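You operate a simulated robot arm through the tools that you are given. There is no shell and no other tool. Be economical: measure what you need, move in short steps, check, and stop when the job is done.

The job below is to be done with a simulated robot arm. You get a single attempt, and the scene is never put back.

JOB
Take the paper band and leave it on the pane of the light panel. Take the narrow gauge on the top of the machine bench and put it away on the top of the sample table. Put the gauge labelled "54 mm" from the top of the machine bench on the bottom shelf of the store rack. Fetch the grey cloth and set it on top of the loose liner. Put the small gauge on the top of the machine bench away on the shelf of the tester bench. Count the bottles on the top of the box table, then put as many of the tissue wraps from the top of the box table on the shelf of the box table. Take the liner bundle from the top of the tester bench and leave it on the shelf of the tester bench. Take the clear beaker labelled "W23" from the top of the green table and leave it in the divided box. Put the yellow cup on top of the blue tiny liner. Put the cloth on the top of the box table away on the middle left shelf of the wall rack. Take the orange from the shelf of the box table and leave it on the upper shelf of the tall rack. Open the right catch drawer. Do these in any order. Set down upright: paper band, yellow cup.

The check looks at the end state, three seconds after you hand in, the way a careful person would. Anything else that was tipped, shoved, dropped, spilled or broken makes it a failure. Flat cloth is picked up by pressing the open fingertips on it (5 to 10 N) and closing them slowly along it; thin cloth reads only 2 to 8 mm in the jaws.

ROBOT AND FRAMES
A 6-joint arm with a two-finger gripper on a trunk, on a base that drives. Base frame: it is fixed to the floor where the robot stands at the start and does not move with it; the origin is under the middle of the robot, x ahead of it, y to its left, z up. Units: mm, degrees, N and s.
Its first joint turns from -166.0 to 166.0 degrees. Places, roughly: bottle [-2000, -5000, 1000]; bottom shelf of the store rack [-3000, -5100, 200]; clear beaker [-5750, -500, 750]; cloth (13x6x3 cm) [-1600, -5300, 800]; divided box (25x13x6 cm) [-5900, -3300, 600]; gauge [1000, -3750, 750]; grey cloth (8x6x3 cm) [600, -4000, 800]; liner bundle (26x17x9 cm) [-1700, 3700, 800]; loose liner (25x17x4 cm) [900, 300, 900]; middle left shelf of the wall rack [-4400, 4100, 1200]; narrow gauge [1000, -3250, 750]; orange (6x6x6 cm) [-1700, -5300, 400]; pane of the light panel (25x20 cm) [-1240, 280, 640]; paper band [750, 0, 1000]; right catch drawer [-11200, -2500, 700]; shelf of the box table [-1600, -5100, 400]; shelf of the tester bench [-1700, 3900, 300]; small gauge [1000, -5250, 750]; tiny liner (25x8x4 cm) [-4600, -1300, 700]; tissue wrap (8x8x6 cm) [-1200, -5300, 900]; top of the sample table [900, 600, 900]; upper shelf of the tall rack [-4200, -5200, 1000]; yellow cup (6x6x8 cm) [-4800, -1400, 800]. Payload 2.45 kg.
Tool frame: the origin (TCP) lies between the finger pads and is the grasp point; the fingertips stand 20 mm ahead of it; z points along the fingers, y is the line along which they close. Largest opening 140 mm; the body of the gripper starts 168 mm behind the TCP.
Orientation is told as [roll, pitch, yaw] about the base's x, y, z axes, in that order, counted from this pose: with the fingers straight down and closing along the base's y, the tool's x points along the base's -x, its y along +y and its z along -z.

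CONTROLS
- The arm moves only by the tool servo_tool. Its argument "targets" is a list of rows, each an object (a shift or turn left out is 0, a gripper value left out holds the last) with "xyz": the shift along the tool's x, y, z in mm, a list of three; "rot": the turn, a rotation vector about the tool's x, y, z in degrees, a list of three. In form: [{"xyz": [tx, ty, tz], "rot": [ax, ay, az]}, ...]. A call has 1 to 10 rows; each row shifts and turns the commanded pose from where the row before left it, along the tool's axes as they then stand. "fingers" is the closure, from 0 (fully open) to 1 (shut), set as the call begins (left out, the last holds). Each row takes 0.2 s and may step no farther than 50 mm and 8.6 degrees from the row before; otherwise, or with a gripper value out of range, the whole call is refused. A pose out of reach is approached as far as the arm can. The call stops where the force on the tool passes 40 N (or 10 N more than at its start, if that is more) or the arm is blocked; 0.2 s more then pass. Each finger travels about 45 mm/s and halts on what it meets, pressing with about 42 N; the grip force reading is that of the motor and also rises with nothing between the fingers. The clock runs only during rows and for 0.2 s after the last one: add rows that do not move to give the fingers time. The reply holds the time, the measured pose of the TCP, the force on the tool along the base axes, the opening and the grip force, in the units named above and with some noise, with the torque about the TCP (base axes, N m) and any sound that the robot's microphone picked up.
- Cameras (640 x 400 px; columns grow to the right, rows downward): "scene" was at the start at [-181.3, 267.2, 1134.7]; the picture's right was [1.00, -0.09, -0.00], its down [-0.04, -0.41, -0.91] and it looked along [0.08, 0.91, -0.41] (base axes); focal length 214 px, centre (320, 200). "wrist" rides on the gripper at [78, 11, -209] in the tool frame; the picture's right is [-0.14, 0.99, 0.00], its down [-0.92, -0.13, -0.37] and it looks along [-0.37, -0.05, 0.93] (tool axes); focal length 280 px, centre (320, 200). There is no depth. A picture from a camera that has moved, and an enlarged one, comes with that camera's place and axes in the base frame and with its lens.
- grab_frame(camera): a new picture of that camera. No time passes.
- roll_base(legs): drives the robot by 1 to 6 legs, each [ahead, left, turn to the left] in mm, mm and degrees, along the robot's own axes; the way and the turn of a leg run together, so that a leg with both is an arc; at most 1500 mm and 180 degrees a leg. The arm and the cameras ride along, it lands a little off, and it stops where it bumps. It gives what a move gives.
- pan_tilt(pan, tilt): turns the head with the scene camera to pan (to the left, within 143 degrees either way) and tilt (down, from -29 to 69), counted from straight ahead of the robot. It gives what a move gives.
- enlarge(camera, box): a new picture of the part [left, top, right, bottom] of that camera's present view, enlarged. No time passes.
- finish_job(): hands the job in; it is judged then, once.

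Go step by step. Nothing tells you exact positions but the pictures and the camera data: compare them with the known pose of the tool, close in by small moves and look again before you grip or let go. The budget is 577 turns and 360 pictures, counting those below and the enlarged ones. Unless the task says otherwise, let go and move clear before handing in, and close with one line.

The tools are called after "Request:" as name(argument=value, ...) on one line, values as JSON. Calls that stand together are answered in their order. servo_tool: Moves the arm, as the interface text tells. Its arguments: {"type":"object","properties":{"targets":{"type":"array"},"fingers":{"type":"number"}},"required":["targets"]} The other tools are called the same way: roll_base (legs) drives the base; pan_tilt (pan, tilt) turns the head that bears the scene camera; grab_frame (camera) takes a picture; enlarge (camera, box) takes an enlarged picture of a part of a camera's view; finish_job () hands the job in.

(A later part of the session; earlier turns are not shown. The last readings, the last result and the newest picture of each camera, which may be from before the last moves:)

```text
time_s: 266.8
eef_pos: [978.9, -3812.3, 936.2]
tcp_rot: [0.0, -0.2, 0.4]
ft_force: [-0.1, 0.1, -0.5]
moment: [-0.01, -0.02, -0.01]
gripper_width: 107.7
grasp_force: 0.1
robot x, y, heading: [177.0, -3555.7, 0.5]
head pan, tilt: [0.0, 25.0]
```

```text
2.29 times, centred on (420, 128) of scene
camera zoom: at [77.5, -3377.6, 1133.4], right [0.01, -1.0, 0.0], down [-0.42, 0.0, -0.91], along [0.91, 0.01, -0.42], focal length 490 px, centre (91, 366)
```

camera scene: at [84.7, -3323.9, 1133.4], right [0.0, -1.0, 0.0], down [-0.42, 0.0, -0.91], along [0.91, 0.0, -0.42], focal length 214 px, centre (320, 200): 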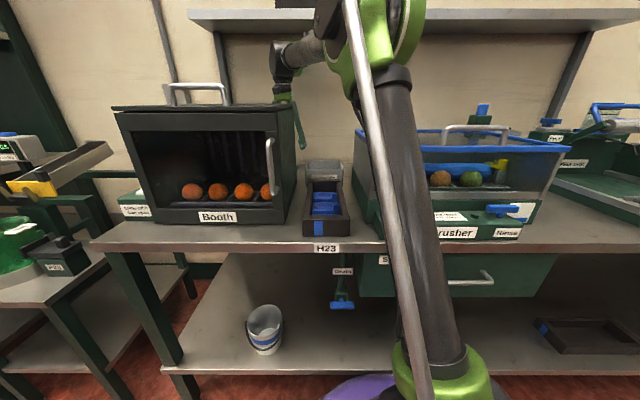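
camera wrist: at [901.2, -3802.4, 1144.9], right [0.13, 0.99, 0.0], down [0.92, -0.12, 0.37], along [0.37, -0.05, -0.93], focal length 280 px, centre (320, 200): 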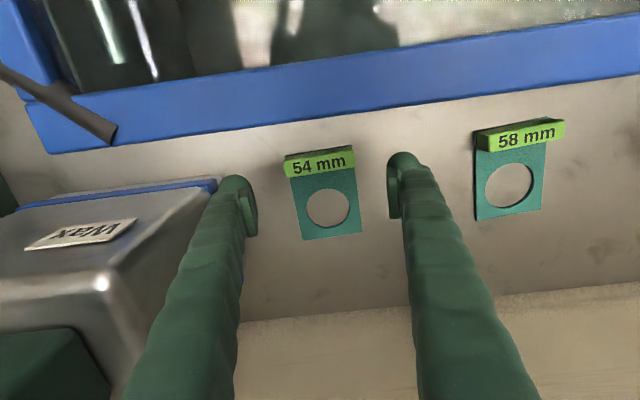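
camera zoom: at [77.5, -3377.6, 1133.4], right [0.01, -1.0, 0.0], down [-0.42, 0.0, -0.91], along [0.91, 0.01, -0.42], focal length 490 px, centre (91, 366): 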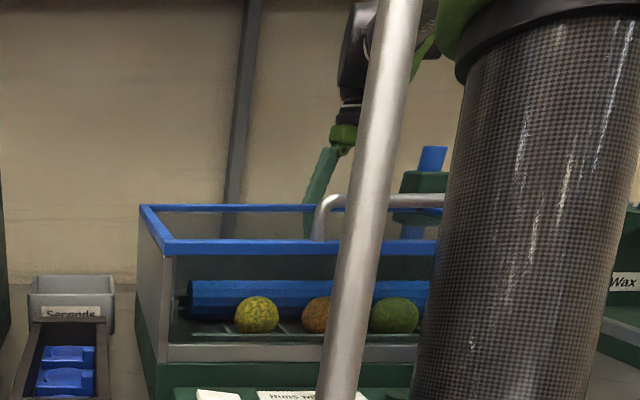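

Clearances are fine. I descend to z 857 and grip with the fingertips.

Request:
servo_tool(targets=[{"xyz": [-1, 0, 40]}, {"xyz": [0, 0, 25]}, {"xyz": [0, 0, 14]}, {"xyz": [0, 0, 0]}])

Request:
grab_frame(camera="wrist")

```text
time_s: 267.8
eef_pos: [979.6, -3811.1, 854.9]
tcp_rot: [0.0, -0.1, 0.3]
ft_force: [-0.8, -1.0, 0.3]
moment: [0.0, -0.02, 0.01]
gripper_width: 107.6
grasp_force: 0.0
robot x, y, heading: [172.1, -3551.2, 0.5]
head pan, tilt: [0.0, 25.0]
```

```text
262 pictures are left
camera wrist: at [902.2, -3801.7, 1065.0], right [0.13, 0.99, 0.0], down [0.92, -0.12, 0.37], along [0.37, -0.05, -0.93], focal length 280 px, centre (320, 200)
```

wrist: 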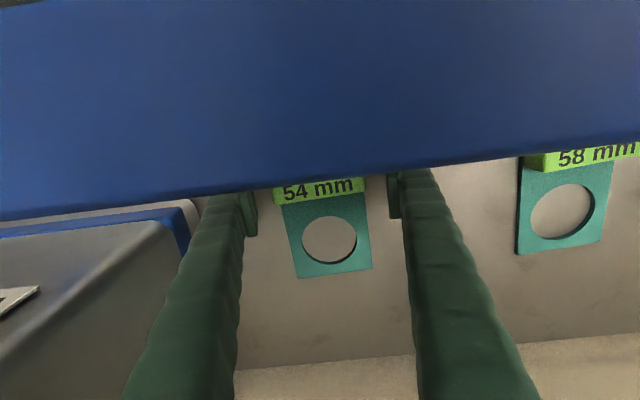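

Request:
servo_tool(targets=[{"xyz": [0, 0, 0]}, {"xyz": [0, 0, 0]}, {"xyz": [0, 0, 0]}, {"xyz": [0, 0, 0]}], fingers=0.6)

Request:
servo_tool(targets=[{"xyz": [-20, 0, -3]}, {"xyz": [-30, 0, 0]}, {"xyz": [-20, 0, 0]}, {"xyz": [0, 0, 0]}])

Request:
grab_frame(camera="wrist")

```text
time_s: 268.8
eef_pos: [981.0, -3810.9, 854.2]
tcp_rot: [0.0, -0.1, 0.4]
ft_force: [0.3, 0.2, 1.1]
moment: [0.01, 0.0, 0.02]
gripper_width: 76.3
grasp_force: 42.4
robot x, y, heading: [172.4, -3553.6, 0.3]
head pan, tilt: [0.0, 25.0]
```

```text
time_s: 269.8
eef_pos: [1051.7, -3810.7, 858.3]
tcp_rot: [0.1, 0.0, 0.3]
ft_force: [-0.2, 0.1, -0.9]
moment: [0.0, 0.01, 0.02]
gripper_width: 76.3
grasp_force: 42.0
robot x, y, heading: [179.9, -3551.3, 0.4]
head pan, tilt: [0.0, 25.0]
```

```text
261 pictures are left
camera wrist: at [972.6, -3801.5, 1068.2], right [0.13, 0.99, 0.0], down [0.92, -0.12, 0.37], along [0.37, -0.05, -0.93], focal length 280 px, centre (320, 200)
```

wrist: 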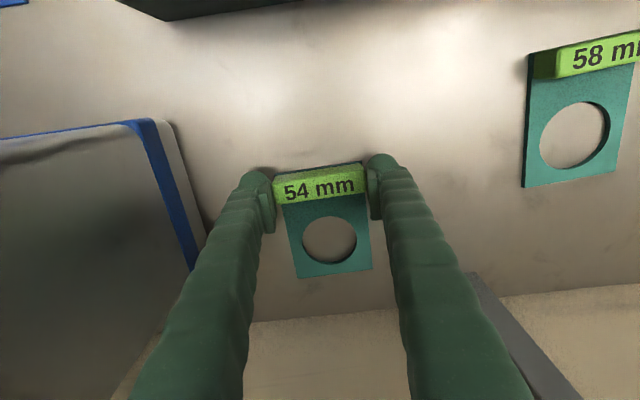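

Request:
servo_tool(targets=[{"xyz": [0, 0, 3]}, {"xyz": [0, 0, 0]}, {"xyz": [0, 0, 9]}, {"xyz": [0, 0, 8]}, {"xyz": [0, 0, 0]}], fingers=0.3)

Request:
servo_tool(targets=[{"xyz": [0, 0, 0]}, {"xyz": [0, 0, 0]}, {"xyz": [0, 0, 0]}], fingers=0.6)

Request:
servo_tool(targets=[{"xyz": [0, 0, -20]}, {"xyz": [0, 0, -40]}, {"xyz": [0, 0, -48]}, {"xyz": [0, 0, -10]}, {"xyz": [0, 0, 0]}])

Request:
grab_frame(camera="wrist")

```text
time_s: 271.0
eef_pos: [1051.3, -3811.5, 837.3]
tcp_rot: [0.0, -0.1, 0.5]
ft_force: [-0.6, -0.1, -0.3]
moment: [0.01, 0.0, -0.01]
gripper_width: 98.0
grasp_force: 0.1
robot x, y, heading: [175.3, -3550.4, -0.0]
head pan, tilt: [0.0, 25.0]
```

```text
time_s: 271.8
eef_pos: [1049.4, -3810.7, 838.9]
tcp_rot: [0.0, -0.2, 0.4]
ft_force: [-0.2, -4.9, 13.8]
moment: [-0.5, 0.05, -0.05]
gripper_width: 79.3
grasp_force: 39.9
robot x, y, heading: [177.2, -3551.8, 0.1]
head pan, tilt: [0.0, 25.0]
```

```text
time_s: 273.0
eef_pos: [1051.0, -3812.0, 956.4]
tcp_rot: [0.2, -0.1, 0.4]
ft_force: [-0.1, 0.1, -0.8]
moment: [0.0, 0.02, 0.01]
gripper_width: 79.0
grasp_force: 41.7
robot x, y, heading: [172.7, -3553.0, -0.0]
head pan, tilt: [0.0, 25.0]
```

```text
260 pictures are left
camera wrist: at [972.4, -3802.2, 1166.0], right [0.13, 0.99, 0.0], down [0.92, -0.12, 0.37], along [0.37, -0.05, -0.93], focal length 280 px, centre (320, 200)
```

wrist: 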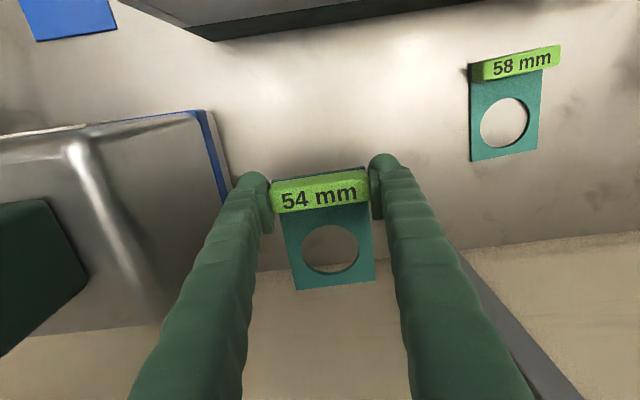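

Held. I exit via the corridor again.

Request:
servo_tool(targets=[{"xyz": [0, 48, -5]}, {"xyz": [0, 48, -5]}, {"xyz": [0, 48, -5]}, {"xyz": [0, 48, 0]}, {"xyz": [0, 48, 0]}, {"xyz": [0, 48, 0]}, {"xyz": [0, 48, 0]}, {"xyz": [0, 48, 0]}, {"xyz": [0, 48, 0]}, {"xyz": [0, 45, 0]}])

Request:
servo_tool(targets=[{"xyz": [48, 0, 0]}, {"xyz": [48, 0, 0]}, {"xyz": [48, 0, 0]}, {"xyz": [48, 0, 0]}, {"xyz": [48, 0, 0]}, {"xyz": [48, 0, 0]}, {"xyz": [48, 0, 0]}, {"xyz": [48, 0, 0]}, {"xyz": [0, 0, -48]}, {"xyz": [0, 0, -48]}])

Request:
servo_tool(targets=[{"xyz": [0, 0, -48]}, {"xyz": [0, 0, -48]}, {"xyz": [48, -10, 0]}, {"xyz": [48, -10, 0]}, {"xyz": [48, -10, 0]}, {"xyz": [48, -10, 0]}, {"xyz": [0, 0, 0]}])

Request:
grab_frame(camera="wrist")

```text
time_s: 275.2
eef_pos: [1049.3, -3334.9, 971.2]
tcp_rot: [0.1, 0.0, 0.2]
ft_force: [0.7, -1.2, 0.4]
moment: [0.07, 0.03, -0.02]
gripper_width: 78.8
grasp_force: 42.5
robot x, y, heading: [173.6, -3553.0, 0.0]
head pan, tilt: [0.0, 25.0]
```

```text
time_s: 277.4
eef_pos: [660.4, -3335.6, 1065.1]
tcp_rot: [0.1, -0.1, 0.4]
ft_force: [0.5, 0.1, -0.3]
moment: [0.01, 0.02, 0.01]
gripper_width: 78.8
grasp_force: 42.0
robot x, y, heading: [176.1, -3552.0, 0.3]
head pan, tilt: [0.0, 25.0]
```

```text
time_s: 279.0
eef_pos: [468.1, -3378.7, 1162.7]
tcp_rot: [0.1, -0.1, 0.4]
ft_force: [-0.6, 0.2, -0.8]
moment: [0.01, 0.02, 0.03]
gripper_width: 79.1
grasp_force: 41.9
robot x, y, heading: [174.4, -3555.4, 0.4]
head pan, tilt: [0.0, 25.0]
```

```text
259 pictures are left
camera wrist: at [389.5, -3369.3, 1372.2], right [0.13, 0.99, 0.0], down [0.92, -0.12, 0.37], along [0.37, -0.05, -0.93], focal length 280 px, centre (320, 200)
```

wrist: 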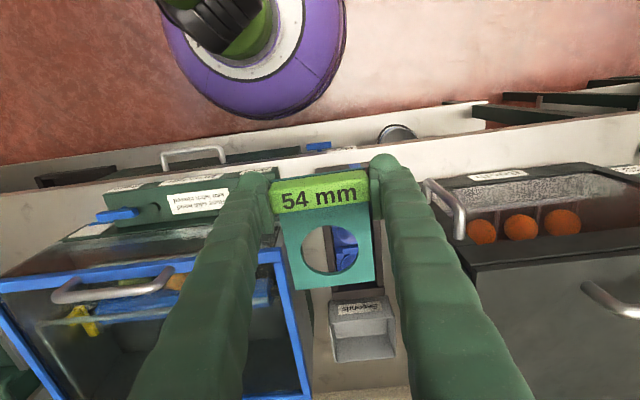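

The gauge is held. Now I drive to the store rack, facing the back wall (-y).

Request:
roll_base(legs=[[-330, 0, 0], [0, 0, -90], [0, -1400, 0], [0, -1200, 0]])

Request:
pan_tilt(pan=0, tilt=20)

Request:
grab_frame(camera="scene")

```text
time_s: 297.3
eef_pos: [-2572.8, -3834.9, 1162.7]
tcp_rot: [0.0, 0.0, -90.0]
ft_force: [0.1, 0.0, 0.0]
moment: [0.0, 0.01, -0.02]
gripper_width: 78.6
grasp_force: 42.0
robot x, y, heading: [-2743.0, -3542.6, -89.6]
head pan, tilt: [0.0, 25.0]
```

```text
time_s: 297.9
eef_pos: [-2572.5, -3833.8, 1162.4]
tcp_rot: [0.0, 0.0, -89.9]
ft_force: [-0.1, 0.2, -0.5]
moment: [-0.02, 0.01, -0.01]
gripper_width: 78.5
grasp_force: 41.7
robot x, y, heading: [-2749.1, -3542.0, -90.1]
head pan, tilt: [0.0, 20.0]
```

```text
258 pictures are left
camera scene: at [-2570.2, -3444.7, 1141.4], right [-1.0, 0.0, 0.0], down [0.0, 0.34, -0.94], along [0.0, -0.94, -0.34], focal length 214 px, centre (320, 200)
```

scene: 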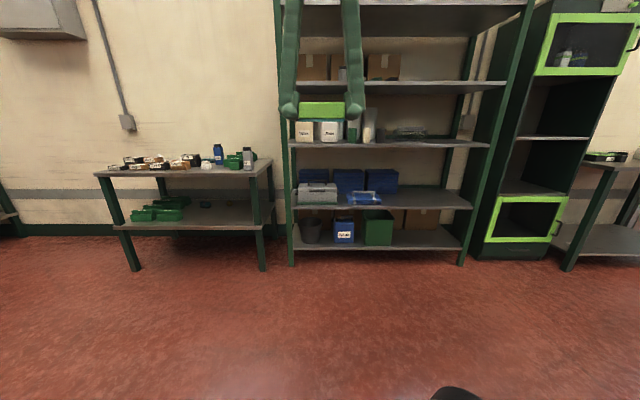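

I see the box table at left, store rack in the middle, tall rack at right. I enlarge the bottom shelf.

Request:
enlarge(camera="scene", box=[280, 170, 480, 280])

Request:
enlarge(camera="scene", box=[90, 130, 290, 240])

Request:
enlarge(camera="scene", box=[440, 0, 640, 270])

```text
3.20 times, centred on (380, 225) of scene
camera zoom: at [-2570.2, -3444.7, 1141.4], right [-1.0, 0.0, 0.0], down [0.0, 0.34, -0.94], along [0.0, -0.94, -0.34], focal length 686 px, centre (128, 120)
```

zoom: 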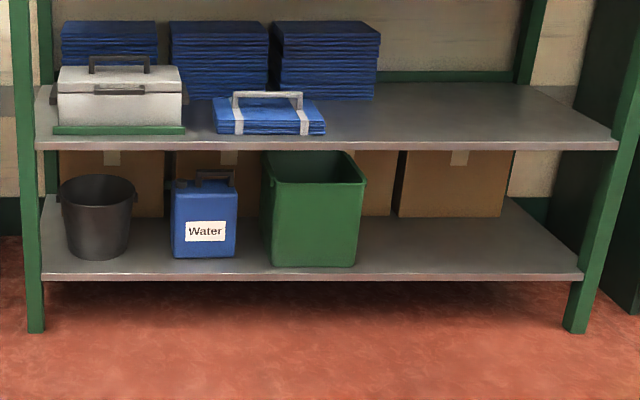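

```text
3.20 times, centred on (190, 185) of scene
camera zoom: at [-2570.2, -3444.7, 1141.4], right [-1.0, 0.0, 0.0], down [0.0, 0.34, -0.94], along [0.0, -0.94, -0.34], focal length 686 px, centre (736, 248)
```

zoom: 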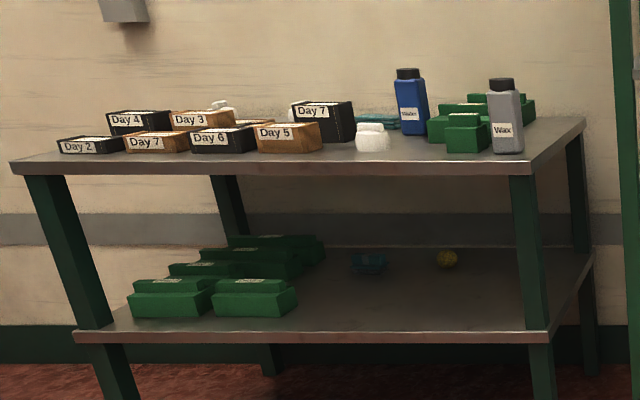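

```text
1.48 times, centred on (540, 135) of scene
camera zoom: at [-2570.2, -3444.7, 1141.4], right [-1.0, 0.0, 0.0], down [0.0, 0.34, -0.94], along [0.0, -0.94, -0.34], focal length 318 px, centre (-6, 296)
```

zoom: 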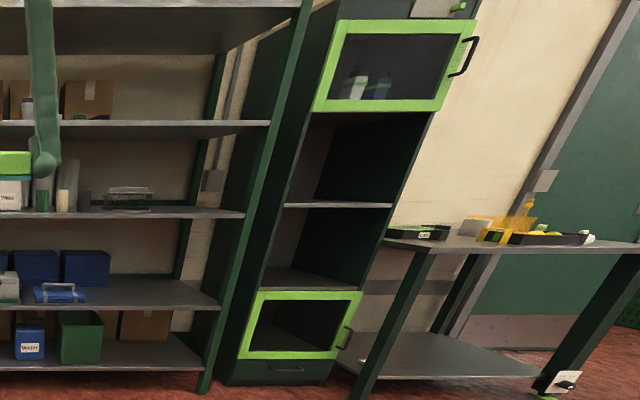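

The bottom shelf is at about z 170 with free space right of the green box, around (-3400, -5070). I drive in front of it.

Request:
roll_base(legs=[[0, -640, 0], [860, 0, 0]])

Request:
pan_tilt(pan=-10, tilt=45)

Request:
grab_frame(camera="scene")

```text
time_s: 305.6
eef_pos: [-3204.3, -4694.8, 1162.2]
tcp_rot: [0.1, -0.1, -89.4]
ft_force: [0.4, -0.3, 0.0]
moment: [0.0, -0.03, 0.0]
gripper_width: 78.4
grasp_force: 42.4
robot x, y, heading: [-3378.8, -4404.2, -89.3]
head pan, tilt: [0.0, 20.0]
```

```text
time_s: 306.5
eef_pos: [-3205.0, -4695.2, 1161.4]
tcp_rot: [0.0, -0.1, -89.2]
ft_force: [-0.4, -0.2, -1.1]
moment: [0.02, 0.0, 0.01]
gripper_width: 78.3
grasp_force: 41.8
robot x, y, heading: [-3380.8, -4404.2, -89.4]
head pan, tilt: [-10.0, 45.0]
```

```text
254 pictures are left
camera scene: at [-3219.5, -4291.1, 1102.9], right [-0.99, 0.16, 0.0], down [0.12, 0.7, -0.71], along [-0.12, -0.7, -0.71], focal length 214 px, centre (320, 200)
```

scene: 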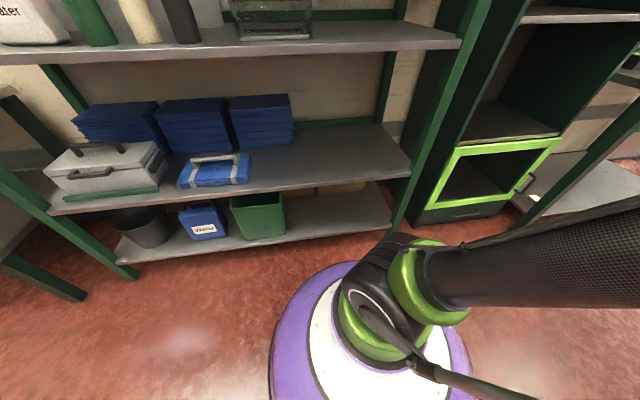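

I position in front of the rack and lower to near shelf height.

Request:
servo_tool(targets=[{"xyz": [0, -48, 0]}, {"xyz": [0, -48, 0]}, {"xyz": [0, -48, 0]}, {"xyz": [0, -48, 0]}, {"xyz": [-48, 0, 0]}, {"xyz": [-48, 0, 0]}, {"xyz": [0, 0, 48]}, {"xyz": [0, 0, 48]}, {"xyz": [0, 0, 48]}, {"xyz": [0, 0, 48]}])

Request:
servo_tool(targets=[{"xyz": [0, 0, 49]}, {"xyz": [0, 0, 49]}, {"xyz": [0, 0, 49]}, {"xyz": [0, 0, 49]}, {"xyz": [0, 0, 49]}, {"xyz": [0, 0, 49]}, {"xyz": [0, 0, 49]}, {"xyz": [0, 0, 49]}, {"xyz": [0, 0, 49]}, {"xyz": [0, 0, 49]}])

Request:
grab_frame(camera="scene")

Request:
grab_frame(camera="wrist")

```text
time_s: 308.7
eef_pos: [-3396.0, -4794.8, 970.0]
tcp_rot: [0.0, -0.1, -89.3]
ft_force: [1.0, -0.6, -0.8]
moment: [-0.01, 0.03, 0.0]
gripper_width: 78.4
grasp_force: 42.2
robot x, y, heading: [-3380.2, -4405.6, -89.5]
head pan, tilt: [-10.0, 45.0]
```

```text
time_s: 310.9
eef_pos: [-3395.6, -4794.0, 477.9]
tcp_rot: [0.0, -0.1, -89.3]
ft_force: [0.6, 0.3, -0.6]
moment: [-0.15, -0.02, 0.02]
gripper_width: 78.1
grasp_force: 41.8
robot x, y, heading: [-3380.0, -4404.2, -89.3]
head pan, tilt: [-10.0, 45.0]
```

```text
253 pictures are left
camera scene: at [-3219.5, -4291.4, 1102.8], right [-0.99, 0.16, 0.0], down [0.12, 0.7, -0.71], along [-0.12, -0.7, -0.71], focal length 214 px, centre (320, 200)
```

scene: 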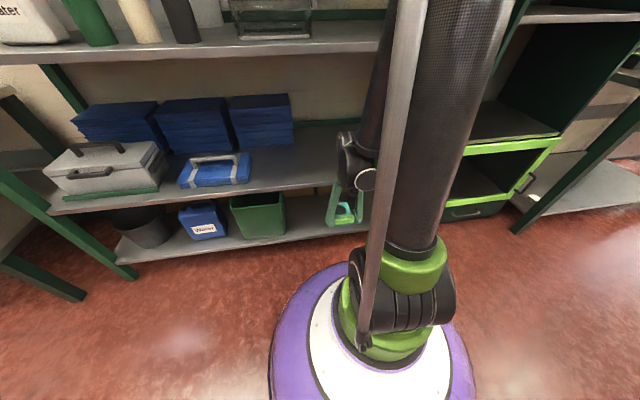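

```text
252 pictures are left
camera wrist: at [-3386.0, -4715.7, 688.1], right [0.99, -0.13, 0.0], down [-0.12, -0.92, 0.37], along [-0.05, -0.37, -0.93], focal length 280 px, centre (320, 200)
```

wrist: 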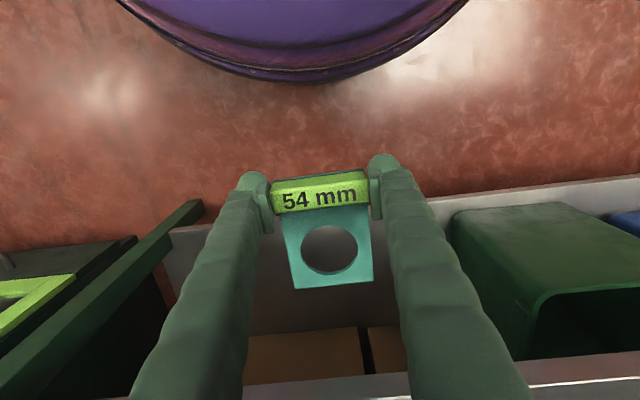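

I tilt the tool forward by 26°, lower to z 240, then insert.

Request:
servo_tool(targets=[{"rot": [0, -8.6, 0]}, {"rot": [0, -8.6, 0]}, {"rot": [0, -8.6, 0]}, {"xyz": [20.8, 0, 42.8]}, {"xyz": [20.8, 0, 42.8]}, {"xyz": [20.8, 0, 42.8]}, {"xyz": [20.8, 0, 42.8]}, {"xyz": [20.8, 0, 42.8]}, {"xyz": [0, 0, 0]}])

Request:
servo_tool(targets=[{"xyz": [-38, 0, 18.4]}, {"xyz": [-38, 0, 18.4]}, {"xyz": [-38, 0, 18.4]}, {"xyz": [0, 0, 0]}])

Request:
grab_frame(camera="wrist")

Request:
grab_frame(camera="scene")

```text
time_s: 312.9
eef_pos: [-3395.3, -4797.8, 522.5]
tcp_rot: [0.1, -26.0, -89.4]
ft_force: [0.9, 0.3, -0.7]
moment: [0.0, 0.01, -0.01]
gripper_width: 78.0
grasp_force: 41.4
out of reach, approached as far as the arm can: row 1, 2, 3, 4, 5, 6, 7, 8
robot x, y, heading: [-3385.6, -4402.0, -89.2]
head pan, tilt: [-10.0, 45.0]
```

```text
time_s: 313.9
eef_pos: [-3393.2, -4920.8, 519.3]
tcp_rot: [0.0, -25.7, -89.4]
ft_force: [-0.3, 6.2, 5.3]
moment: [-0.32, -0.05, 0.01]
gripper_width: 80.3
grasp_force: 41.8
robot x, y, heading: [-3378.7, -4400.6, -89.4]
head pan, tilt: [-10.0, 45.0]
stopped in row 4: the force on the tool passed its limit at 40 N (the readings are from after the stop); the commanded pose is now the measured one
```

```text
251 pictures are left
camera wrist: at [-3383.6, -4760.0, 675.4], right [0.99, -0.11, 0.06], down [-0.12, -0.67, 0.73], along [-0.04, -0.73, -0.68], focal length 280 px, centre (320, 200)
```

wrist: 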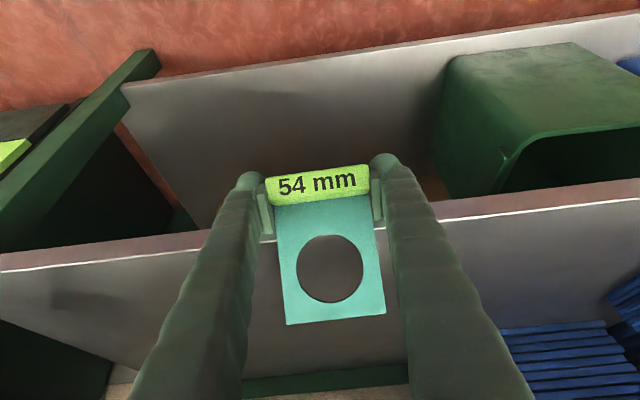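

```text
250 pictures are left
camera scene: at [-3219.5, -4290.2, 1102.8], right [-0.99, 0.16, 0.0], down [0.12, 0.7, -0.71], along [-0.12, -0.7, -0.71], focal length 214 px, centre (320, 200)
```

scene: 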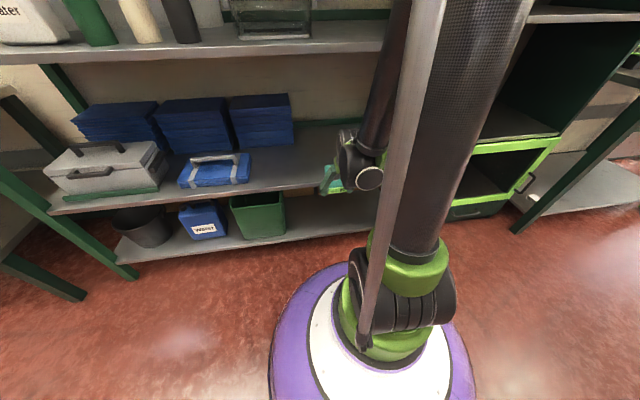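

The tilted low pose was out of reach close to the base, and the plate touched the shelf above. I back off and drive back so that the arm can reach farther out.

Request:
servo_tool(targets=[{"xyz": [38, 0, -18.4]}, {"xyz": [38, 0, -18.4]}, {"xyz": [38, 0, -18.4]}, {"xyz": [0, 0, 0]}])

Request:
roll_base(legs=[[-230, 0, 0]])

Request:
servo_tool(targets=[{"xyz": [-40, 0, 20]}, {"xyz": [-40, 0, 20]}, {"xyz": [-40, 0, 20]}, {"xyz": [-40, 0, 20]}, {"xyz": [-40, 0, 20]}, {"xyz": [20.8, 0, 42.8]}, {"xyz": [20.8, 0, 42.8]}, {"xyz": [0, 0, 0]}])

Request:
grab_frame(camera="wrist")

```text
time_s: 314.9
eef_pos: [-3391.2, -4795.1, 524.6]
tcp_rot: [0.2, -25.8, -89.4]
ft_force: [0.7, 0.2, 0.2]
moment: [-0.01, 0.03, -0.02]
gripper_width: 80.1
grasp_force: 42.2
robot x, y, heading: [-3379.0, -4404.0, -89.5]
head pan, tilt: [-10.0, 45.0]
```

```text
time_s: 316.7
eef_pos: [-3395.6, -4563.4, 522.5]
tcp_rot: [0.2, -25.9, -89.5]
ft_force: [0.1, -0.1, -0.4]
moment: [0.0, 0.02, 0.01]
gripper_width: 79.8
grasp_force: 42.1
robot x, y, heading: [-3385.1, -4173.6, -89.7]
head pan, tilt: [-10.0, 45.0]
```

```text
time_s: 318.5
eef_pos: [-3393.4, -4805.7, 462.9]
tcp_rot: [0.1, -25.7, -89.5]
ft_force: [-0.2, 0.6, -0.4]
moment: [0.0, -0.01, 0.0]
gripper_width: 80.1
grasp_force: 42.1
out of reach, approached as far as the arm can: row 7
robot x, y, heading: [-3386.0, -4167.7, -89.7]
head pan, tilt: [-10.0, 45.0]
```

```text
249 pictures are left
camera wrist: at [-3383.9, -4645.1, 619.4], right [0.99, -0.12, 0.06], down [-0.12, -0.67, 0.73], along [-0.04, -0.73, -0.68], focal length 280 px, centre (320, 200)
```

wrist: 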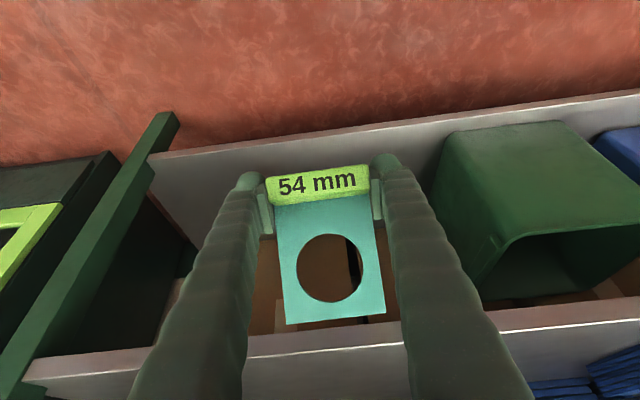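

The forward tilt is limited at low height. I try a smaller tilt of about 13° and lower there.

Request:
servo_tool(targets=[{"rot": [0, 6.5, 0]}, {"rot": [0, 6.5, 0]}, {"xyz": [10, 0, 46]}, {"xyz": [10, 0, 46]}, {"xyz": [10, 0, 46]}, {"xyz": [10, 0, 46]}, {"xyz": [0, 0, 0]}])

```text
time_s: 320.1
eef_pos: [-3392.7, -4870.5, 353.1]
tcp_rot: [0.0, -12.7, -89.5]
ft_force: [-0.7, -0.2, 0.4]
moment: [0.01, 0.01, -0.03]
gripper_width: 79.8
grasp_force: 42.0
out of reach, approached as far as the arm can: row 4, 5, 6
robot x, y, heading: [-3382.9, -4170.1, -89.8]
head pan, tilt: [-10.0, 45.0]
```

Request:
servo_tool(targets=[{"xyz": [45, 0, -10]}, {"xyz": [30, 0, -5], "rot": [0, 6.5, 0]}, {"rot": [0, 6.2, 0]}, {"xyz": [0, 0, 45]}, {"xyz": [0, 0, 45]}, {"xyz": [0, 0, 45]}, {"xyz": [0, 0, 0]}])

```text
time_s: 321.7
eef_pos: [-3395.7, -4863.1, 281.1]
tcp_rot: [0.1, 0.0, -89.5]
ft_force: [0.3, 0.0, -1.2]
moment: [0.03, 0.02, 0.03]
gripper_width: 79.6
grasp_force: 42.3
out of reach, approached as far as the arm can: row 1, 4, 5, 6
robot x, y, heading: [-3382.4, -4170.0, -89.8]
head pan, tilt: [-10.0, 45.0]
```

The limit is inner reach: the wrist must be farther from the base at low height. I drive back further so the arm works more stretched.

Request:
roll_base(legs=[[-110, 0, 0]])

Request:
servo_tool(targets=[{"xyz": [0, 0, -45]}, {"xyz": [0, 0, -45]}, {"xyz": [0, 0, -35]}, {"rot": [0, -8.6, 0]}, {"rot": [0, -8.6, 0]}, {"rot": [0, -8.6, 0]}, {"xyz": [-40, 0, 20]}, {"xyz": [-40, 0, 20]}, {"xyz": [0, 0, 0]}])

Request:
grab_frame(camera="wrist")

```text
time_s: 322.9
eef_pos: [-3397.0, -4754.1, 281.7]
tcp_rot: [0.1, 0.0, -89.5]
ft_force: [0.2, 0.0, 0.2]
moment: [-0.03, -0.01, 0.0]
gripper_width: 79.8
grasp_force: 42.2
robot x, y, heading: [-3384.8, -4057.0, -89.7]
head pan, tilt: [-10.0, 45.0]
```

```text
time_s: 324.9
eef_pos: [-3397.5, -4854.7, 422.0]
tcp_rot: [0.1, -25.8, -89.5]
ft_force: [0.1, -0.2, -0.7]
moment: [-0.04, 0.0, 0.0]
gripper_width: 79.8
grasp_force: 42.0
out of reach, approached as far as the arm can: row 6
robot x, y, heading: [-3383.1, -4059.9, -89.7]
head pan, tilt: [-10.0, 45.0]
```

```text
248 pictures are left
camera wrist: at [-3387.5, -4694.5, 577.7], right [0.99, -0.12, 0.06], down [-0.12, -0.67, 0.73], along [-0.04, -0.73, -0.68], focal length 280 px, centre (320, 200)
```

wrist: 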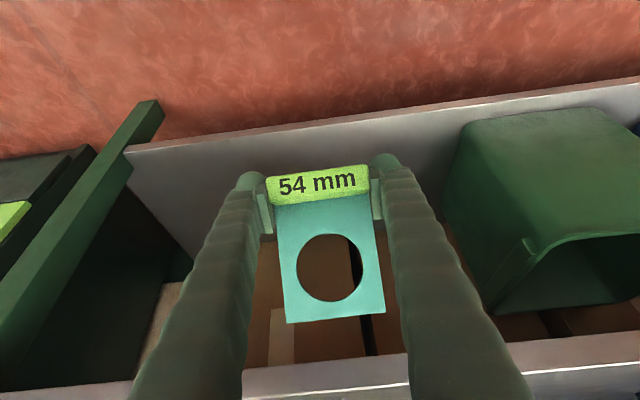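

Request:
servo_tool(targets=[{"xyz": [-11.8, 0, 44.5]}, {"xyz": [-11.8, 0, 44.5]}, {"xyz": [-11.8, 0, 44.5]}, {"xyz": [-11.8, 0, 44.5]}, {"xyz": [-27, 0, 13]}, {"xyz": [0, 0, 0]}])

Request:
grab_frame(camera="wrist")

Request:
grab_frame(camera="scene")

```text
time_s: 326.3
eef_pos: [-3393.4, -5006.3, 284.6]
tcp_rot: [0.1, -25.7, -89.4]
ft_force: [0.1, 0.3, -0.8]
moment: [-0.01, 0.01, -0.01]
gripper_width: 79.7
grasp_force: 42.1
robot x, y, heading: [-3382.4, -4057.3, -89.7]
head pan, tilt: [-10.0, 45.0]
```

```text
247 pictures are left
camera wrist: at [-3384.5, -4846.1, 439.5], right [0.99, -0.12, 0.06], down [-0.12, -0.67, 0.73], along [-0.04, -0.73, -0.68], focal length 280 px, centre (320, 200)
```

wrist: 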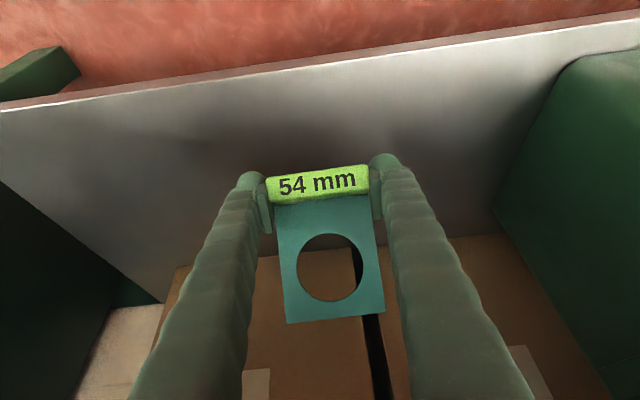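

```text
246 pictures are left
camera scene: at [-3222.0, -3948.3, 1102.8], right [-0.99, 0.17, 0.0], down [0.12, 0.7, -0.71], along [-0.12, -0.7, -0.71], focal length 214 px, centre (320, 200)
```

scene: 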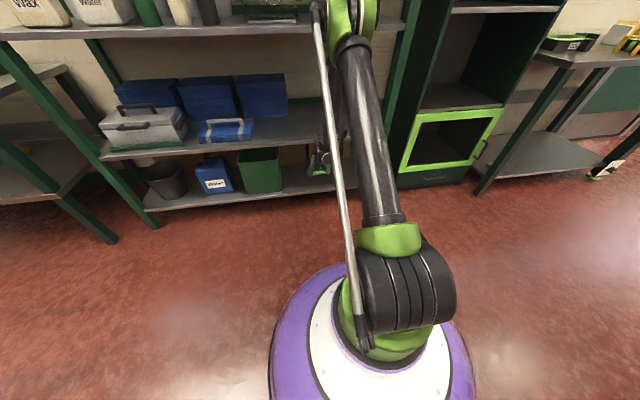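

Request:
servo_tool(targets=[{"xyz": [17.4, 0, 36]}, {"xyz": [10.9, 0, 22.5]}, {"xyz": [2.2, 0, 4.5]}, {"xyz": [2.2, 0, 4.5]}, {"xyz": [0, 0, 0]}])

Request:
grab_frame(camera="wrist")

```text
time_s: 327.5
eef_pos: [-3395.0, -5005.0, 208.1]
tcp_rot: [0.1, -25.7, -89.4]
ft_force: [0.1, -0.5, -0.7]
moment: [0.01, -0.02, 0.01]
gripper_width: 79.7
grasp_force: 42.1
robot x, y, heading: [-3378.3, -4058.1, -89.7]
head pan, tilt: [-10.0, 45.0]
```

```text
245 pictures are left
camera wrist: at [-3385.8, -4844.8, 363.0], right [0.99, -0.12, 0.06], down [-0.12, -0.67, 0.73], along [-0.04, -0.73, -0.68], focal length 280 px, centre (320, 200)
```

wrist: 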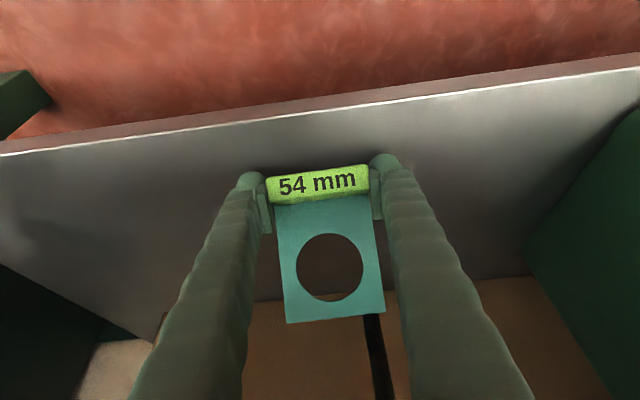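

Request:
servo_tool(targets=[{"xyz": [-18, 0, 8.7]}, {"xyz": [1.7, 0, 3.6]}, {"xyz": [0, 0, 0]}])

Request:
servo_tool(targets=[{"xyz": [1.7, 0, 3.6]}, {"xyz": [0, 0, 0]}])

Request:
servo_tool(targets=[{"xyz": [1.7, 0, 3.6]}, {"xyz": [0, 0, 0]}])

```text
time_s: 328.3
eef_pos: [-3394.7, -5024.3, 203.7]
tcp_rot: [0.1, -25.8, -89.5]
ft_force: [-0.1, 0.4, -0.3]
moment: [-0.03, 0.0, -0.01]
gripper_width: 79.4
grasp_force: 42.5
robot x, y, heading: [-3380.4, -4058.3, -89.7]
head pan, tilt: [-10.0, 45.0]
```

```text
time_s: 328.9
eef_pos: [-3394.1, -5024.7, 199.9]
tcp_rot: [0.1, -25.9, -89.5]
ft_force: [1.2, 0.1, 32.8]
moment: [0.21, 0.25, -0.07]
gripper_width: 79.3
grasp_force: 42.1
robot x, y, heading: [-3380.2, -4060.2, -89.4]
head pan, tilt: [-10.0, 45.0]
```

```text
time_s: 329.2
eef_pos: [-3393.9, -5023.6, 203.0]
tcp_rot: [0.1, -25.9, -89.5]
ft_force: [-1.1, 6.0, 29.9]
moment: [0.37, 0.4, 0.08]
gripper_width: 79.3
grasp_force: 42.2
robot x, y, heading: [-3382.5, -4058.1, -89.6]
head pan, tilt: [-10.0, 45.0]
stopped in row 1: the force on the tool passed its limit at 50 N (the readings are from after the stop); the commanded pose is now the measured one
```

Contact with the shelf. I release slowly.

Request:
servo_tool(targets=[{"xyz": [-0.8, 0, -1.5]}, {"xyz": [0, 0, 0]}, {"xyz": [0, 0, 0]}, {"xyz": [0, 0, 0]}], fingers=0.33)

Request:
grab_frame(camera="wrist")

```text
time_s: 330.2
eef_pos: [-3393.6, -5027.1, 202.4]
tcp_rot: [0.1, -25.8, -89.5]
ft_force: [0.5, 0.7, -0.1]
moment: [0.01, 0.03, -0.03]
gripper_width: 94.0
grasp_force: 0.0
robot x, y, heading: [-3380.4, -4061.9, -89.5]
head pan, tilt: [-10.0, 45.0]
```

```text
244 pictures are left
camera wrist: at [-3385.6, -4865.0, 356.8], right [0.99, -0.12, 0.06], down [-0.12, -0.67, 0.73], along [-0.04, -0.73, -0.68], focal length 280 px, centre (320, 200)
```

wrist: 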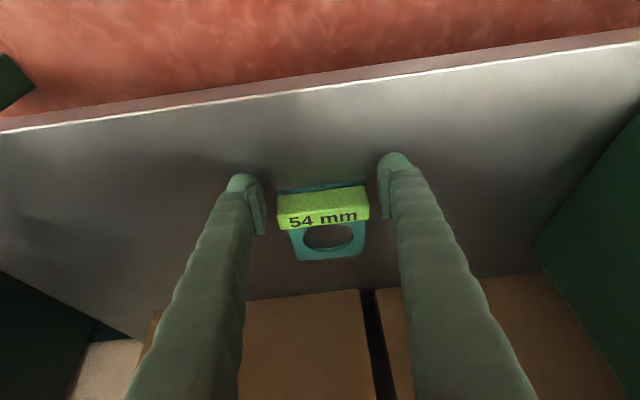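

Gauge lies flat on the bottom shelf. I withdraw.

Request:
servo_tool(targets=[{"xyz": [0, 0, -45]}, {"xyz": [0, 0, -45]}, {"xyz": [36, 0, -17]}, {"xyz": [36, 0, -17]}, {"xyz": [36, 0, -17]}, {"xyz": [36, 0, -17]}, {"xyz": [36, 0, -17]}, {"xyz": [0, 0, -45]}, {"xyz": [0, 0, -45]}, {"xyz": [0, 0, -45]}])

Request:
servo_tool(targets=[{"xyz": [0, 0, -45], "rot": [0, 8.5, 0]}, {"xyz": [0, 0, -45], "rot": [0, 8.5, 0]}, {"xyz": [0, 0, -45], "rot": [0, 8.5, 0]}, {"xyz": [0, 0, -45]}, {"xyz": [0, 0, -45]}, {"xyz": [0, 0, -45]}, {"xyz": [0, 0, -45]}, {"xyz": [0, 0, -45]}, {"xyz": [0, 0, -45]}, {"xyz": [0, 0, -45]}])

Request:
grab_frame(camera="scene")

```text
time_s: 332.4
eef_pos: [-3399.4, -4802.4, 466.6]
tcp_rot: [0.0, -25.8, -89.6]
ft_force: [-0.4, -0.6, -0.3]
moment: [0.06, -0.03, 0.01]
gripper_width: 93.7
grasp_force: 0.0
out of reach, approached as far as the arm can: row 4, 5, 6, 7
robot x, y, heading: [-3382.1, -4062.7, -89.4]
head pan, tilt: [-10.0, 45.0]
```

```text
time_s: 334.6
eef_pos: [-3399.8, -4759.1, 910.8]
tcp_rot: [0.0, -0.2, -89.4]
ft_force: [0.6, 0.2, 0.0]
moment: [0.04, 0.02, 0.0]
gripper_width: 93.7
grasp_force: 0.1
robot x, y, heading: [-3382.9, -4063.7, -89.4]
head pan, tilt: [-10.0, 45.0]
```

```text
243 pictures are left
camera scene: at [-3222.0, -3948.2, 1102.8], right [-0.99, 0.17, 0.0], down [0.12, 0.7, -0.71], along [-0.12, -0.7, -0.71], focal length 214 px, centre (320, 200)
```

scene: 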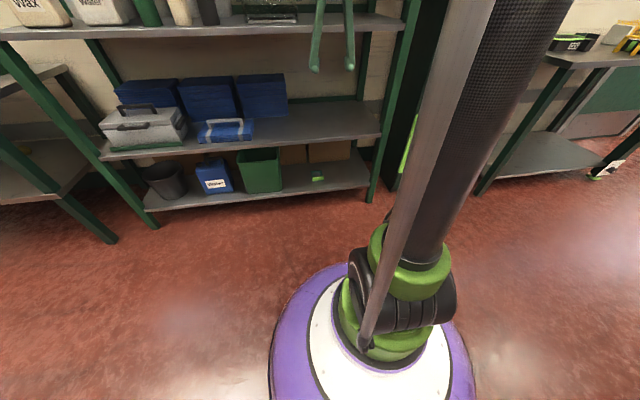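

Good. Now to the box table. I retract and drive to it.

Request:
servo_tool(targets=[{"xyz": [40, 0, -30]}, {"xyz": [40, 0, -30]}, {"xyz": [40, 0, -30]}, {"xyz": [40, 0, -30]}, {"xyz": [40, 0, -30]}, {"xyz": [40, 0, -30]}, {"xyz": [40, 0, -30]}, {"xyz": [40, 0, -30]}, {"xyz": [0, 0, 0]}])

Request:
roll_base(legs=[[0, 900, 0], [0, 900, -0.5], [150, 0, 0]])

Request:
pan_tilt(pan=0, tilt=35)

Request:
grab_frame(camera="scene")

Request:
grab_frame(camera="wrist")

```text
time_s: 336.6
eef_pos: [-3402.0, -4437.6, 1146.2]
tcp_rot: [0.0, -0.3, -89.6]
ft_force: [-0.2, -0.2, 0.3]
moment: [0.03, -0.01, -0.01]
gripper_width: 93.7
grasp_force: 0.0
robot x, y, heading: [-3383.5, -4063.0, -89.5]
head pan, tilt: [-10.0, 45.0]
```

```text
time_s: 346.8
eef_pos: [-1575.5, -4582.7, 1146.0]
tcp_rot: [0.2, -0.3, -89.9]
ft_force: [-0.4, 0.2, 0.2]
moment: [-0.02, 0.01, 0.0]
gripper_width: 93.9
grasp_force: 0.0
robot x, y, heading: [-1554.8, -4206.3, -90.1]
head pan, tilt: [-10.0, 45.0]
```

```text
time_s: 347.5
eef_pos: [-1574.8, -4582.6, 1147.0]
tcp_rot: [0.0, -0.2, -89.9]
ft_force: [-0.4, 0.3, 0.5]
moment: [0.01, -0.03, 0.03]
gripper_width: 93.8
grasp_force: 0.0
robot x, y, heading: [-1555.9, -4203.2, -89.8]
head pan, tilt: [0.0, 35.0]
```

```text
242 pictures are left
camera scene: at [-1377.1, -4101.6, 1117.6], right [-1.0, 0.0, 0.0], down [0.0, 0.57, -0.82], along [0.0, -0.82, -0.57], focal length 214 px, centre (320, 200)
```

scene: 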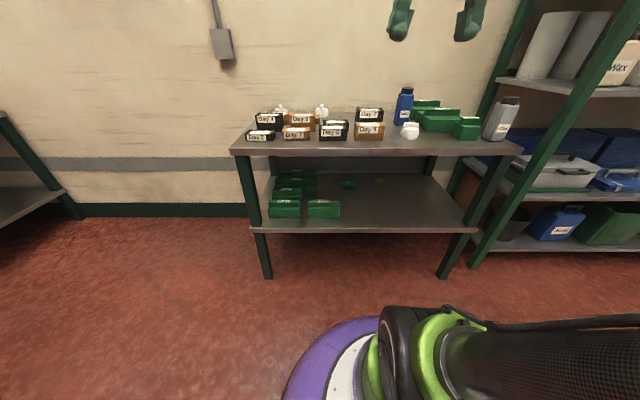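

```text
241 pictures are left
camera wrist: at [-1564.7, -4504.0, 1356.2], right [0.99, -0.14, 0.0], down [-0.13, -0.92, 0.37], along [-0.05, -0.37, -0.93], focal length 280 px, centre (320, 200)
```

wrist: 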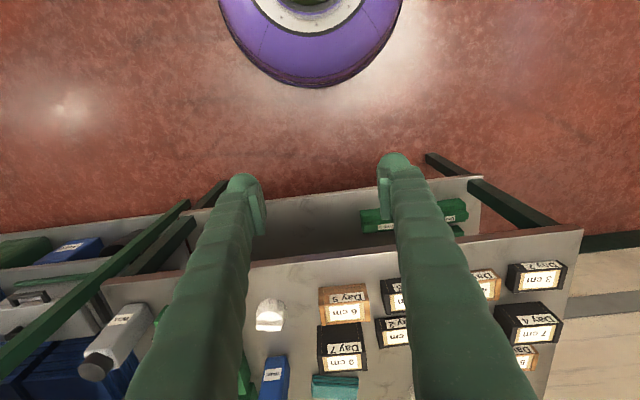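

Request:
enlarge(camera="scene", box=[225, 75, 425, 165])

Request:
enlarge(camera="scene", box=[370, 75, 530, 165])

Request:
enlarge(camera="scene", box=[250, 155, 470, 245])

```text
3.20 times, centred on (325, 120) of scene
camera zoom: at [-1377.1, -4101.6, 1117.6], right [-1.0, 0.0, 0.0], down [0.0, 0.57, -0.82], along [0.0, -0.82, -0.57], focal length 686 px, centre (304, 456)
```

zoom: 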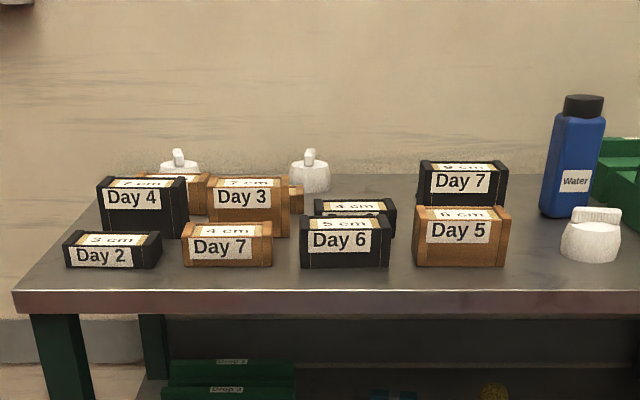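

```text
4.00 times, centred on (450, 120) of scene
camera zoom: at [-1377.1, -4101.6, 1117.6], right [-1.0, 0.0, 0.0], down [0.0, 0.57, -0.82], along [0.0, -0.82, -0.57], focal length 858 px, centre (-200, 520)
```

zoom: 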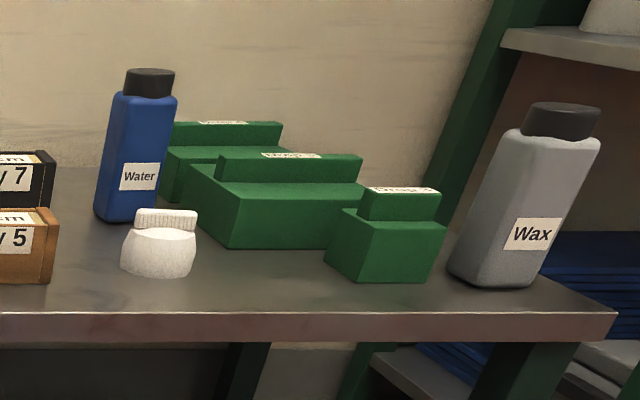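

```text
2.91 times, centred on (360, 200) of scene
camera zoom: at [-1377.1, -4101.6, 1117.6], right [-1.0, 0.0, 0.0], down [0.0, 0.57, -0.82], along [0.0, -0.82, -0.57], focal length 624 px, centre (204, 200)
```

zoom: 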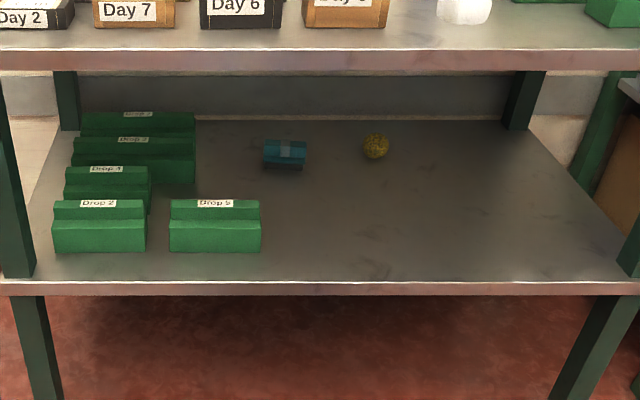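

Two bottles seen so far (Water, Wax). I take an overhead look at the table.

Request:
servo_tool(targets=[{"xyz": [-48, 0, 0]}, {"xyz": [-48, 0, 0]}, {"xyz": [-48, 0, 0]}, {"xyz": [-48, 0, 0]}, {"xyz": [-48, 0, 0]}, {"xyz": [-48, 0, 0]}, {"xyz": [-48, 0, 0]}, {"xyz": [0, 0, 0]}], fingers=0)

Request:
grab_frame(camera="wrist")

Request:
servo_tool(targets=[{"xyz": [0, 48, 0]}, {"xyz": [0, 48, 0]}, {"xyz": [0, 48, 0]}, {"xyz": [0, 48, 0]}, {"xyz": [0, 48, 0]}, {"xyz": [0, 48, 0]}, {"xyz": [0, 0, 0]}])

Request:
grab_frame(camera="wrist")

```text
time_s: 349.3
eef_pos: [-1574.0, -4919.4, 1150.5]
tcp_rot: [0.0, -0.3, -89.9]
ft_force: [0.8, 0.2, 0.7]
moment: [-0.06, -0.03, 0.01]
gripper_width: 139.9
grasp_force: 0.1
robot x, y, heading: [-1554.1, -4205.4, -90.1]
head pan, tilt: [0.0, 35.0]
```

```text
237 pictures are left
camera wrist: at [-1563.8, -4841.1, 1358.9], right [0.99, -0.14, 0.0], down [-0.13, -0.92, 0.37], along [-0.05, -0.37, -0.93], focal length 280 px, centre (320, 200)
```

wrist: 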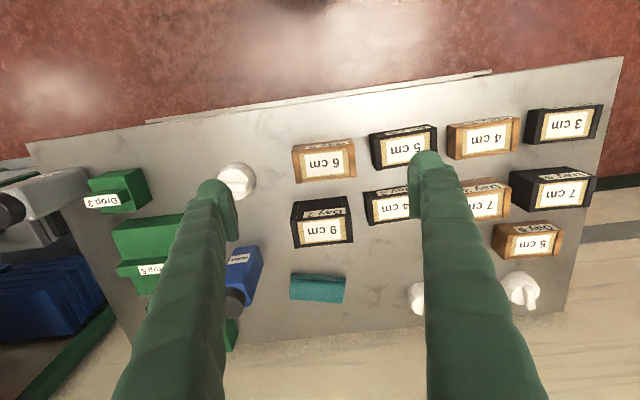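

```text
time_s: 350.9
eef_pos: [-1285.9, -4917.2, 1151.1]
tcp_rot: [0.1, -0.3, -90.0]
ft_force: [0.1, -0.4, 0.0]
moment: [0.01, -0.02, 0.0]
gripper_width: 140.2
grasp_force: 0.0
robot x, y, heading: [-1554.1, -4200.3, -90.1]
head pan, tilt: [0.0, 35.0]
```

```text
236 pictures are left
camera wrist: at [-1274.3, -4838.5, 1360.3], right [0.99, -0.14, 0.0], down [-0.13, -0.92, 0.37], along [-0.05, -0.37, -0.93], focal length 280 px, centre (320, 200)
```

wrist: 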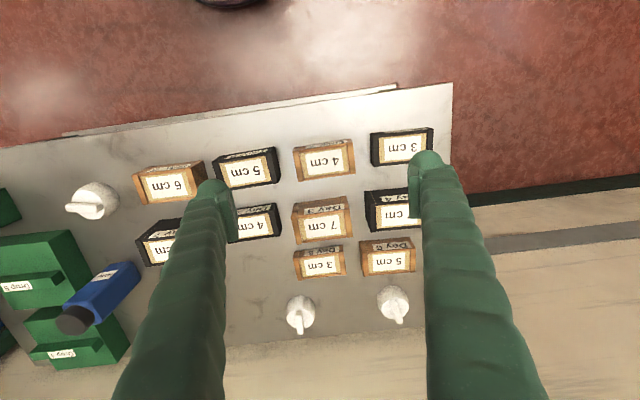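

Bottles on the top: Water and Wax, i.e. two; three white tissue wraps and the teal cloth are there. I go to the front wrap near (-1742, -4981) and check for hidden bottles on the right.

Request:
servo_tool(targets=[{"xyz": [0, -48, 0]}, {"xyz": [0, -48, 0]}, {"xyz": [0, -48, 0]}, {"xyz": [0, -48, 0]}, {"xyz": [0, -48, 0]}, {"xyz": [0, -48, 0]}, {"xyz": [0, -48, 0]}, {"xyz": [0, -48, 0]}, {"xyz": [0, -48, 0]}, {"xyz": [0, -24, 0]}])

Request:
grab_frame(camera="wrist")

```text
time_s: 353.1
eef_pos: [-1743.0, -4918.9, 1148.0]
tcp_rot: [0.0, -0.3, -89.9]
ft_force: [-0.1, 1.0, -0.2]
moment: [-0.01, 0.02, -0.03]
gripper_width: 139.9
grasp_force: 0.0
robot x, y, heading: [-1552.3, -4202.0, -89.8]
head pan, tilt: [0.0, 35.0]
```

```text
235 pictures are left
camera wrist: at [-1732.8, -4840.9, 1358.1], right [0.99, -0.14, 0.0], down [-0.13, -0.92, 0.37], along [-0.05, -0.37, -0.93], focal length 280 px, centre (320, 200)
```

wrist: 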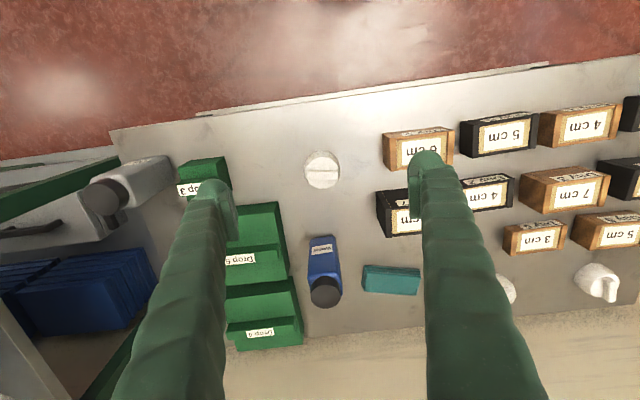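

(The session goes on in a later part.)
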